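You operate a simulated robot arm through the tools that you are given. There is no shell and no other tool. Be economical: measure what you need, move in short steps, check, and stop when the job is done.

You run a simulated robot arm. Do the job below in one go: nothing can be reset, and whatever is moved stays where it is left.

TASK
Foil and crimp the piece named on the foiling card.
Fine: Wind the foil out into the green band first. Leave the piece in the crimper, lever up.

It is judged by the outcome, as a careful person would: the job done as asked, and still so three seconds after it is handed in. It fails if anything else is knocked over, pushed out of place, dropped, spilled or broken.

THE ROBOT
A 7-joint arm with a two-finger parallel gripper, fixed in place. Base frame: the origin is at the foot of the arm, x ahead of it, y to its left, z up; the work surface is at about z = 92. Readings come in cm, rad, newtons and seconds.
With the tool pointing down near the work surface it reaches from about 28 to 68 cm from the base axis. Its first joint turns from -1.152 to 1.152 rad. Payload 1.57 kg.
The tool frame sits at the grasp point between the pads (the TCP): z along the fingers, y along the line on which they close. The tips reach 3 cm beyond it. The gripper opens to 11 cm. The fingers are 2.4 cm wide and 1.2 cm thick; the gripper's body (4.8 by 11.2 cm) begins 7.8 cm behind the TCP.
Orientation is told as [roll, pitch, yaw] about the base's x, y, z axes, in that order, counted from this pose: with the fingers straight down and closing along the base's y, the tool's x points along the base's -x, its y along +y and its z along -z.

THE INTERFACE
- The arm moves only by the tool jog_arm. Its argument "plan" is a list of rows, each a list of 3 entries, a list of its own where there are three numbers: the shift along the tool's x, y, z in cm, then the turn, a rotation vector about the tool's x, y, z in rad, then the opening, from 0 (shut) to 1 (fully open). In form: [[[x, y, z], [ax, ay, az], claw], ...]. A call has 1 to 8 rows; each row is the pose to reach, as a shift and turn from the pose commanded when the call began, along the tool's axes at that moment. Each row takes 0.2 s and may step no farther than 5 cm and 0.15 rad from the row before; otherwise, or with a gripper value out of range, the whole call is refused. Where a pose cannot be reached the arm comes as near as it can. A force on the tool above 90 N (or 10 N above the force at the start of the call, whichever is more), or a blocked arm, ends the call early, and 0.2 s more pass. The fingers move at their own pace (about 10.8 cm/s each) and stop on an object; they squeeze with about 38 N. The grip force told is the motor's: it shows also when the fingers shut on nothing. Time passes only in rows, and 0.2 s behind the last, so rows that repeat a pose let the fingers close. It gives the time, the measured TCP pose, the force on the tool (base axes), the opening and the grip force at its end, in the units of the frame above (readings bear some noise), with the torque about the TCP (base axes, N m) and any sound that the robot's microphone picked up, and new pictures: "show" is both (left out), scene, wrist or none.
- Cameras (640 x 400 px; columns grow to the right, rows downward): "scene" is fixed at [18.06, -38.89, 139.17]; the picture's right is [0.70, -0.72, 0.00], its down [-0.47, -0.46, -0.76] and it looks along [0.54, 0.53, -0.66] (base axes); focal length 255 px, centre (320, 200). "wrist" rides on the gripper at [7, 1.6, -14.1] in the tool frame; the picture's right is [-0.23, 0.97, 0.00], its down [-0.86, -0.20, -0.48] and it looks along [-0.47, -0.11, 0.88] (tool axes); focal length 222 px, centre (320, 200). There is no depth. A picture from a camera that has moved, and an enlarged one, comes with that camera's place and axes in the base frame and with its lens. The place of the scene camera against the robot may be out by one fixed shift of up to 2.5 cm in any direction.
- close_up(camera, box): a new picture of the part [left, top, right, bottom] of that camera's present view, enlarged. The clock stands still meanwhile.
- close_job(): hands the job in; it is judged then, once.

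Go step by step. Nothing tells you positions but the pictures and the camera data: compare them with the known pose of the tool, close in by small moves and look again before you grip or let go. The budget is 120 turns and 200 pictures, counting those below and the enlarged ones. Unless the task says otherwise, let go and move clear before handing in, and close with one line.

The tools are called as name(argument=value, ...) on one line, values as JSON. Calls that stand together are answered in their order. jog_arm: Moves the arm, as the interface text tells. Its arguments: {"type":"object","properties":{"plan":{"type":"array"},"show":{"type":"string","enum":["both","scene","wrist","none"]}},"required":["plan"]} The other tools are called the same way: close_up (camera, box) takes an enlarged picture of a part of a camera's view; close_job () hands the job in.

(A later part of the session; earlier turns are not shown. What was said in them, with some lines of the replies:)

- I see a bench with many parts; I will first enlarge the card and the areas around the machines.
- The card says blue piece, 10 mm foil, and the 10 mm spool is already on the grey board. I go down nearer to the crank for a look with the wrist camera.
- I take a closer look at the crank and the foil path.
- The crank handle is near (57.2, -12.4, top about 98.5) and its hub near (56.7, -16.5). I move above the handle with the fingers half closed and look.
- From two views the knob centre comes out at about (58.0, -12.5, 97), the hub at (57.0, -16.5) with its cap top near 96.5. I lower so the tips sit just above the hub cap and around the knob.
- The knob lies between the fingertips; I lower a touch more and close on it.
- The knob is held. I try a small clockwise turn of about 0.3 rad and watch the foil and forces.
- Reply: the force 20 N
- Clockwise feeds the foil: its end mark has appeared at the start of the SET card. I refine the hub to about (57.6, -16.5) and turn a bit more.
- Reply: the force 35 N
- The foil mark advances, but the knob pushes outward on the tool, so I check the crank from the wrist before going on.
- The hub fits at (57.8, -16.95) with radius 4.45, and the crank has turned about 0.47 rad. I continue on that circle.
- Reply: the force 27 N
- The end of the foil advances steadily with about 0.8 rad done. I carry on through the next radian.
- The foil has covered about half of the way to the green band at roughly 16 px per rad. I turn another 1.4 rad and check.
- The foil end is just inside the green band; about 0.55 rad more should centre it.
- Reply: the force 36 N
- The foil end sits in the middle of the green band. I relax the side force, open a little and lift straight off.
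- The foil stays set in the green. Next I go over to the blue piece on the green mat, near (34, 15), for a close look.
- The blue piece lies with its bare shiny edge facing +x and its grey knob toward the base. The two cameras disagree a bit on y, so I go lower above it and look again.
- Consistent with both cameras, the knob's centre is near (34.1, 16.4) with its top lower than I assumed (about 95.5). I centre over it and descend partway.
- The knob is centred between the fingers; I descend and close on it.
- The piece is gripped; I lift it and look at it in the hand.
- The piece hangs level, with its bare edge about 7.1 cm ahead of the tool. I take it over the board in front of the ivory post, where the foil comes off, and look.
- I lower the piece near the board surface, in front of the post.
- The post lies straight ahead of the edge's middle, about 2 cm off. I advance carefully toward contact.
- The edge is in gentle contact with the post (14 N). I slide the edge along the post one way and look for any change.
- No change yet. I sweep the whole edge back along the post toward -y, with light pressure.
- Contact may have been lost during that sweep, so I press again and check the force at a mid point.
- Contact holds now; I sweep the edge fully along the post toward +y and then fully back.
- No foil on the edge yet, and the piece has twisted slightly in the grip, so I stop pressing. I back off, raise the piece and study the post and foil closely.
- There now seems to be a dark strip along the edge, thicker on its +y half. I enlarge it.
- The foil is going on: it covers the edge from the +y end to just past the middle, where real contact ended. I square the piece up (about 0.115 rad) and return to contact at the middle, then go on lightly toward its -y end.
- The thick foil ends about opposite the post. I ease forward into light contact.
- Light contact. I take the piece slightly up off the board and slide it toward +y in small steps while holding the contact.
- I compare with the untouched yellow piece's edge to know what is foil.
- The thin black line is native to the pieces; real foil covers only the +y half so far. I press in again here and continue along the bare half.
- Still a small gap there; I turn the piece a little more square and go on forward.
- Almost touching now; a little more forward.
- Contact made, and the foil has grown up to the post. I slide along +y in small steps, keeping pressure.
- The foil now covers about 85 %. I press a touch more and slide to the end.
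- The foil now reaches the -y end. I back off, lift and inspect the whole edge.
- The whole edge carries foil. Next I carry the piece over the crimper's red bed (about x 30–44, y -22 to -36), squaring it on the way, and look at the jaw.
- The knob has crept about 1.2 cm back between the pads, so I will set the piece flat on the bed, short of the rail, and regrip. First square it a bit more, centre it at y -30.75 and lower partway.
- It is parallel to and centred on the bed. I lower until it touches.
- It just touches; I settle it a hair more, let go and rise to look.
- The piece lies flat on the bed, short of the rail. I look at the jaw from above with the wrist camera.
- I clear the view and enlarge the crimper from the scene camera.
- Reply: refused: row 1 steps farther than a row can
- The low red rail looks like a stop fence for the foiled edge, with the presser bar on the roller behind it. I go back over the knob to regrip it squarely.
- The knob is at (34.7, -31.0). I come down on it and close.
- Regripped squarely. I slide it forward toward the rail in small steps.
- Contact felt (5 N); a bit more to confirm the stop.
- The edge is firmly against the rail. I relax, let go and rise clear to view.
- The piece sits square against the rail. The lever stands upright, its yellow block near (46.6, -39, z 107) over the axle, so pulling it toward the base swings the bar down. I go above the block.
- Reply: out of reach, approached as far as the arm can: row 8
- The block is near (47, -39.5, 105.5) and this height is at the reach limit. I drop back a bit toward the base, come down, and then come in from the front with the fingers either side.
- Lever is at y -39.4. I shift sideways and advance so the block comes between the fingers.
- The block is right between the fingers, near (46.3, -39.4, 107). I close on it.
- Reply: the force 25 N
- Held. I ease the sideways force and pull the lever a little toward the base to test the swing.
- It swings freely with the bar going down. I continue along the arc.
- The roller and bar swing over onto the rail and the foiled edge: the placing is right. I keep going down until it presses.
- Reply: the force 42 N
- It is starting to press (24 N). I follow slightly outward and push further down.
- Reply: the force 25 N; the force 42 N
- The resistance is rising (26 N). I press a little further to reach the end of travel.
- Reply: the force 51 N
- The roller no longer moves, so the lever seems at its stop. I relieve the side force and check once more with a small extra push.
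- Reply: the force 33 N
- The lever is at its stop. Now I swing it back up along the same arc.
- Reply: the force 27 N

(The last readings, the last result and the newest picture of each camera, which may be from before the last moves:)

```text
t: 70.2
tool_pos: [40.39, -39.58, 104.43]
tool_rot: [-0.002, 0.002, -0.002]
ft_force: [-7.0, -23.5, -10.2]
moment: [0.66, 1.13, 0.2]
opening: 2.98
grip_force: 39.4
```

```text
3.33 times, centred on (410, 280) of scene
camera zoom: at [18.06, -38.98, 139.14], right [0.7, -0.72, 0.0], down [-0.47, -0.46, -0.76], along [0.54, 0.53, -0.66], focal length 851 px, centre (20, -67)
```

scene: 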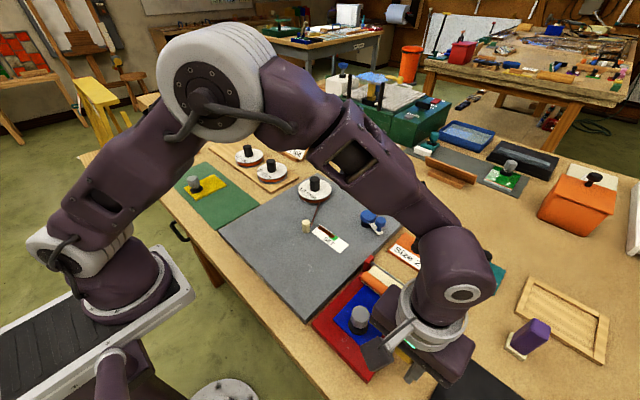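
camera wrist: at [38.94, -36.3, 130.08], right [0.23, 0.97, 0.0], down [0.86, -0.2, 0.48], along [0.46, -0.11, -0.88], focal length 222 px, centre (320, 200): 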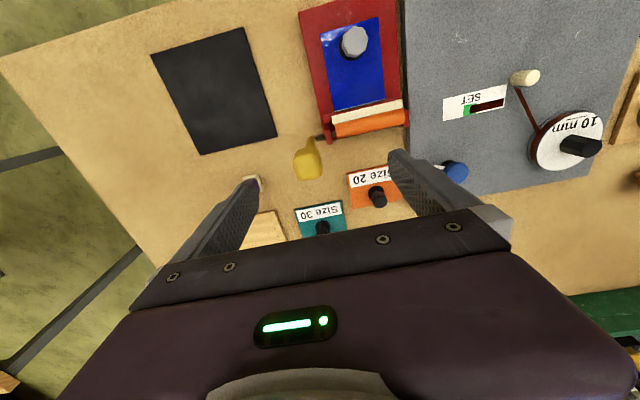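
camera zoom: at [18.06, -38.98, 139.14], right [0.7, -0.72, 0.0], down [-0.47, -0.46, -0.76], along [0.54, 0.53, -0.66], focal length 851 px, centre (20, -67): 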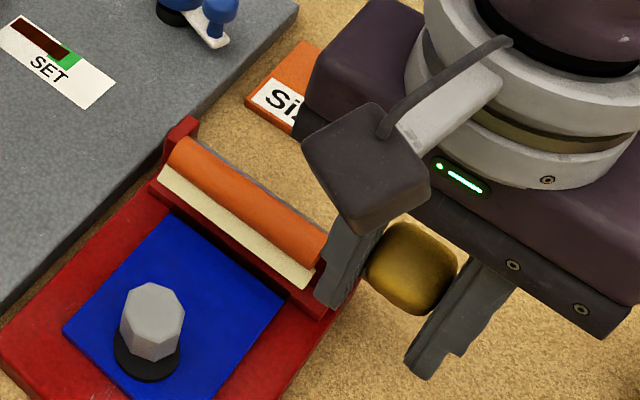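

The lever swings back and the bright edge line is gone, a sign of crimping. I raise it fully.

jog_arm(plan=[[[-0.95, -0.15, -0.7], [0, 0, 0], 0.1], [[-1.9, -0.15, -1.2], [0, 0, 0], 0.1], [[-2.9, -0.15, -1.6], [0, 0, 0], 0.1], [[-3.95, -0.15, -1.85], [0, 0, 0], 0.1], [[-5.0, -0.15, -2.0], [0, 0, 0], 0.1], [[-6.05, -0.15, -2.1], [0, 0, 0], 0.1], [[-6.05, -0.15, -2.1], [0, 0, 0], 0.1]], show="none")

close_up(camera="scene", box=[340, 220, 480, 340])

```text
t: 71.8
tool_pos: [46.57, -39.54, 106.6]
tool_rot: [0.001, 0.001, 0.0]
ft_force: [-11.0, 4.9, -2.4]
moment: [-0.49, 1.22, 0.04]
opening: 2.99
grip_force: 39.3
```

```text
3.33 times, centred on (410, 280) of scene
camera zoom: at [18.03, -38.88, 139.18], right [0.7, -0.72, 0.0], down [-0.47, -0.46, -0.76], along [0.54, 0.53, -0.66], focal length 851 px, centre (20, -67)
```

zoom: 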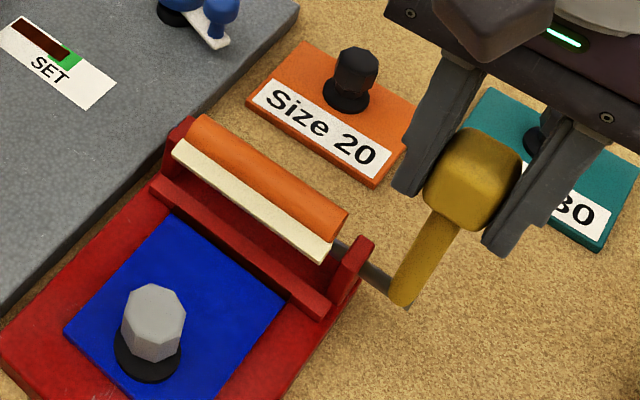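

The lever is back at its starting upright. I open, back off toward the base and rise, then inspect the edge.

jog_arm(plan=[[[-0.15, 0, 0], [0, 0, 0], 0.1], [[-0.1, 0, 0], [0, 0, 0], 0.4], [[0, 0, 0], [0, 0, 0], 0.6], [[3, 0, 0], [0, 0, 0], 0.6], [[6.5, 0, -2], [0, 0, 0], 0.6], [[9, 3, -5], [0, 0, 0], 0.6], [[11, 7, -6], [0, 0, 0], 0.6], [[12, 11.5, -6], [0, 0, 0], 0.6]], show="none")

jog_arm(plan=[[[0, 4.5, 0], [0, 0, 0], 0.6], [[0, 9, 0], [0, 0, 0], 0.6], [[0, 13.5, 0], [0, 0, 0], 0.6], [[0, 18, 0], [0, 0, 0], 0.6]], show="scene")

close_up(camera="scene", box=[340, 240, 480, 340])

close_up(camera="scene", box=[360, 265, 410, 310])

```text
t: 73.6
tool_pos: [34.27, -27.87, 112.63]
tool_rot: [0.001, -0.002, -0.001]
ft_force: [0.0, 0.6, -0.3]
moment: [0.0, 0.0, -0.01]
opening: 6.6
grip_force: 0.0
```

```text
t: 74.6
tool_pos: [34.43, -10.01, 112.68]
tool_rot: [0.0, -0.002, -0.003]
ft_force: [-0.5, -0.6, -0.3]
moment: [0.01, 0.0, 0.02]
opening: 6.61
grip_force: 0.1
```

scene: 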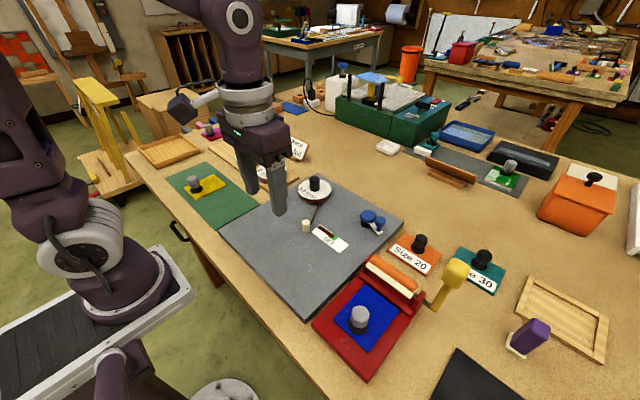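

```text
4.00 times, centred on (410, 290) of scene
camera zoom: at [18.06, -38.89, 139.17], right [0.7, -0.72, 0.0], down [-0.47, -0.46, -0.76], along [0.54, 0.53, -0.66], focal length 1021 px, centre (-40, -160)
```

zoom: 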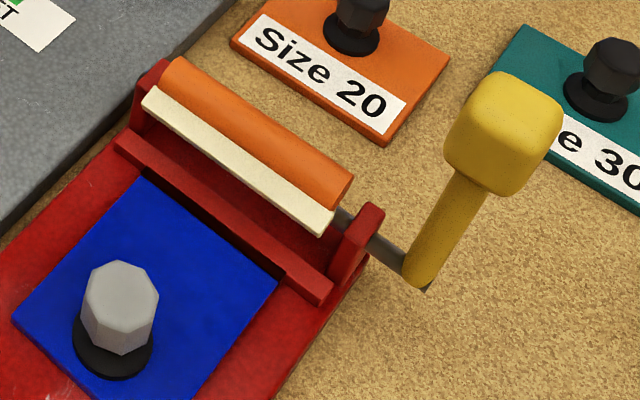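

```text
8.89 times, centred on (385, 288) of scene
camera zoom: at [18.06, -38.89, 139.17], right [0.7, -0.72, 0.0], down [-0.47, -0.46, -0.76], along [0.54, 0.53, -0.66], focal length 2269 px, centre (-258, -578)
```

zoom: 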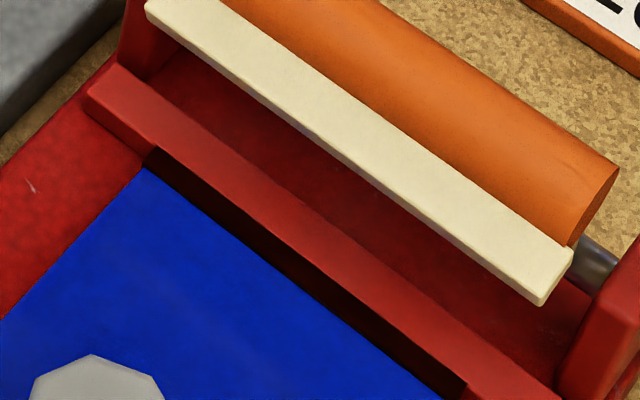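

The foil is folded over the full edge as a dark brown band. The piece is against the rail in the crimper, the lever is upright, and nothing else has moved. I hand it in.

close_job()

```text
The job is handed in.
```

The blue piece is foiled with the 10 mm foil and crimped along its whole edge. I wound the foil into the green band first. The piece is in the crimper against the rail, with the lever up and the arm clear.
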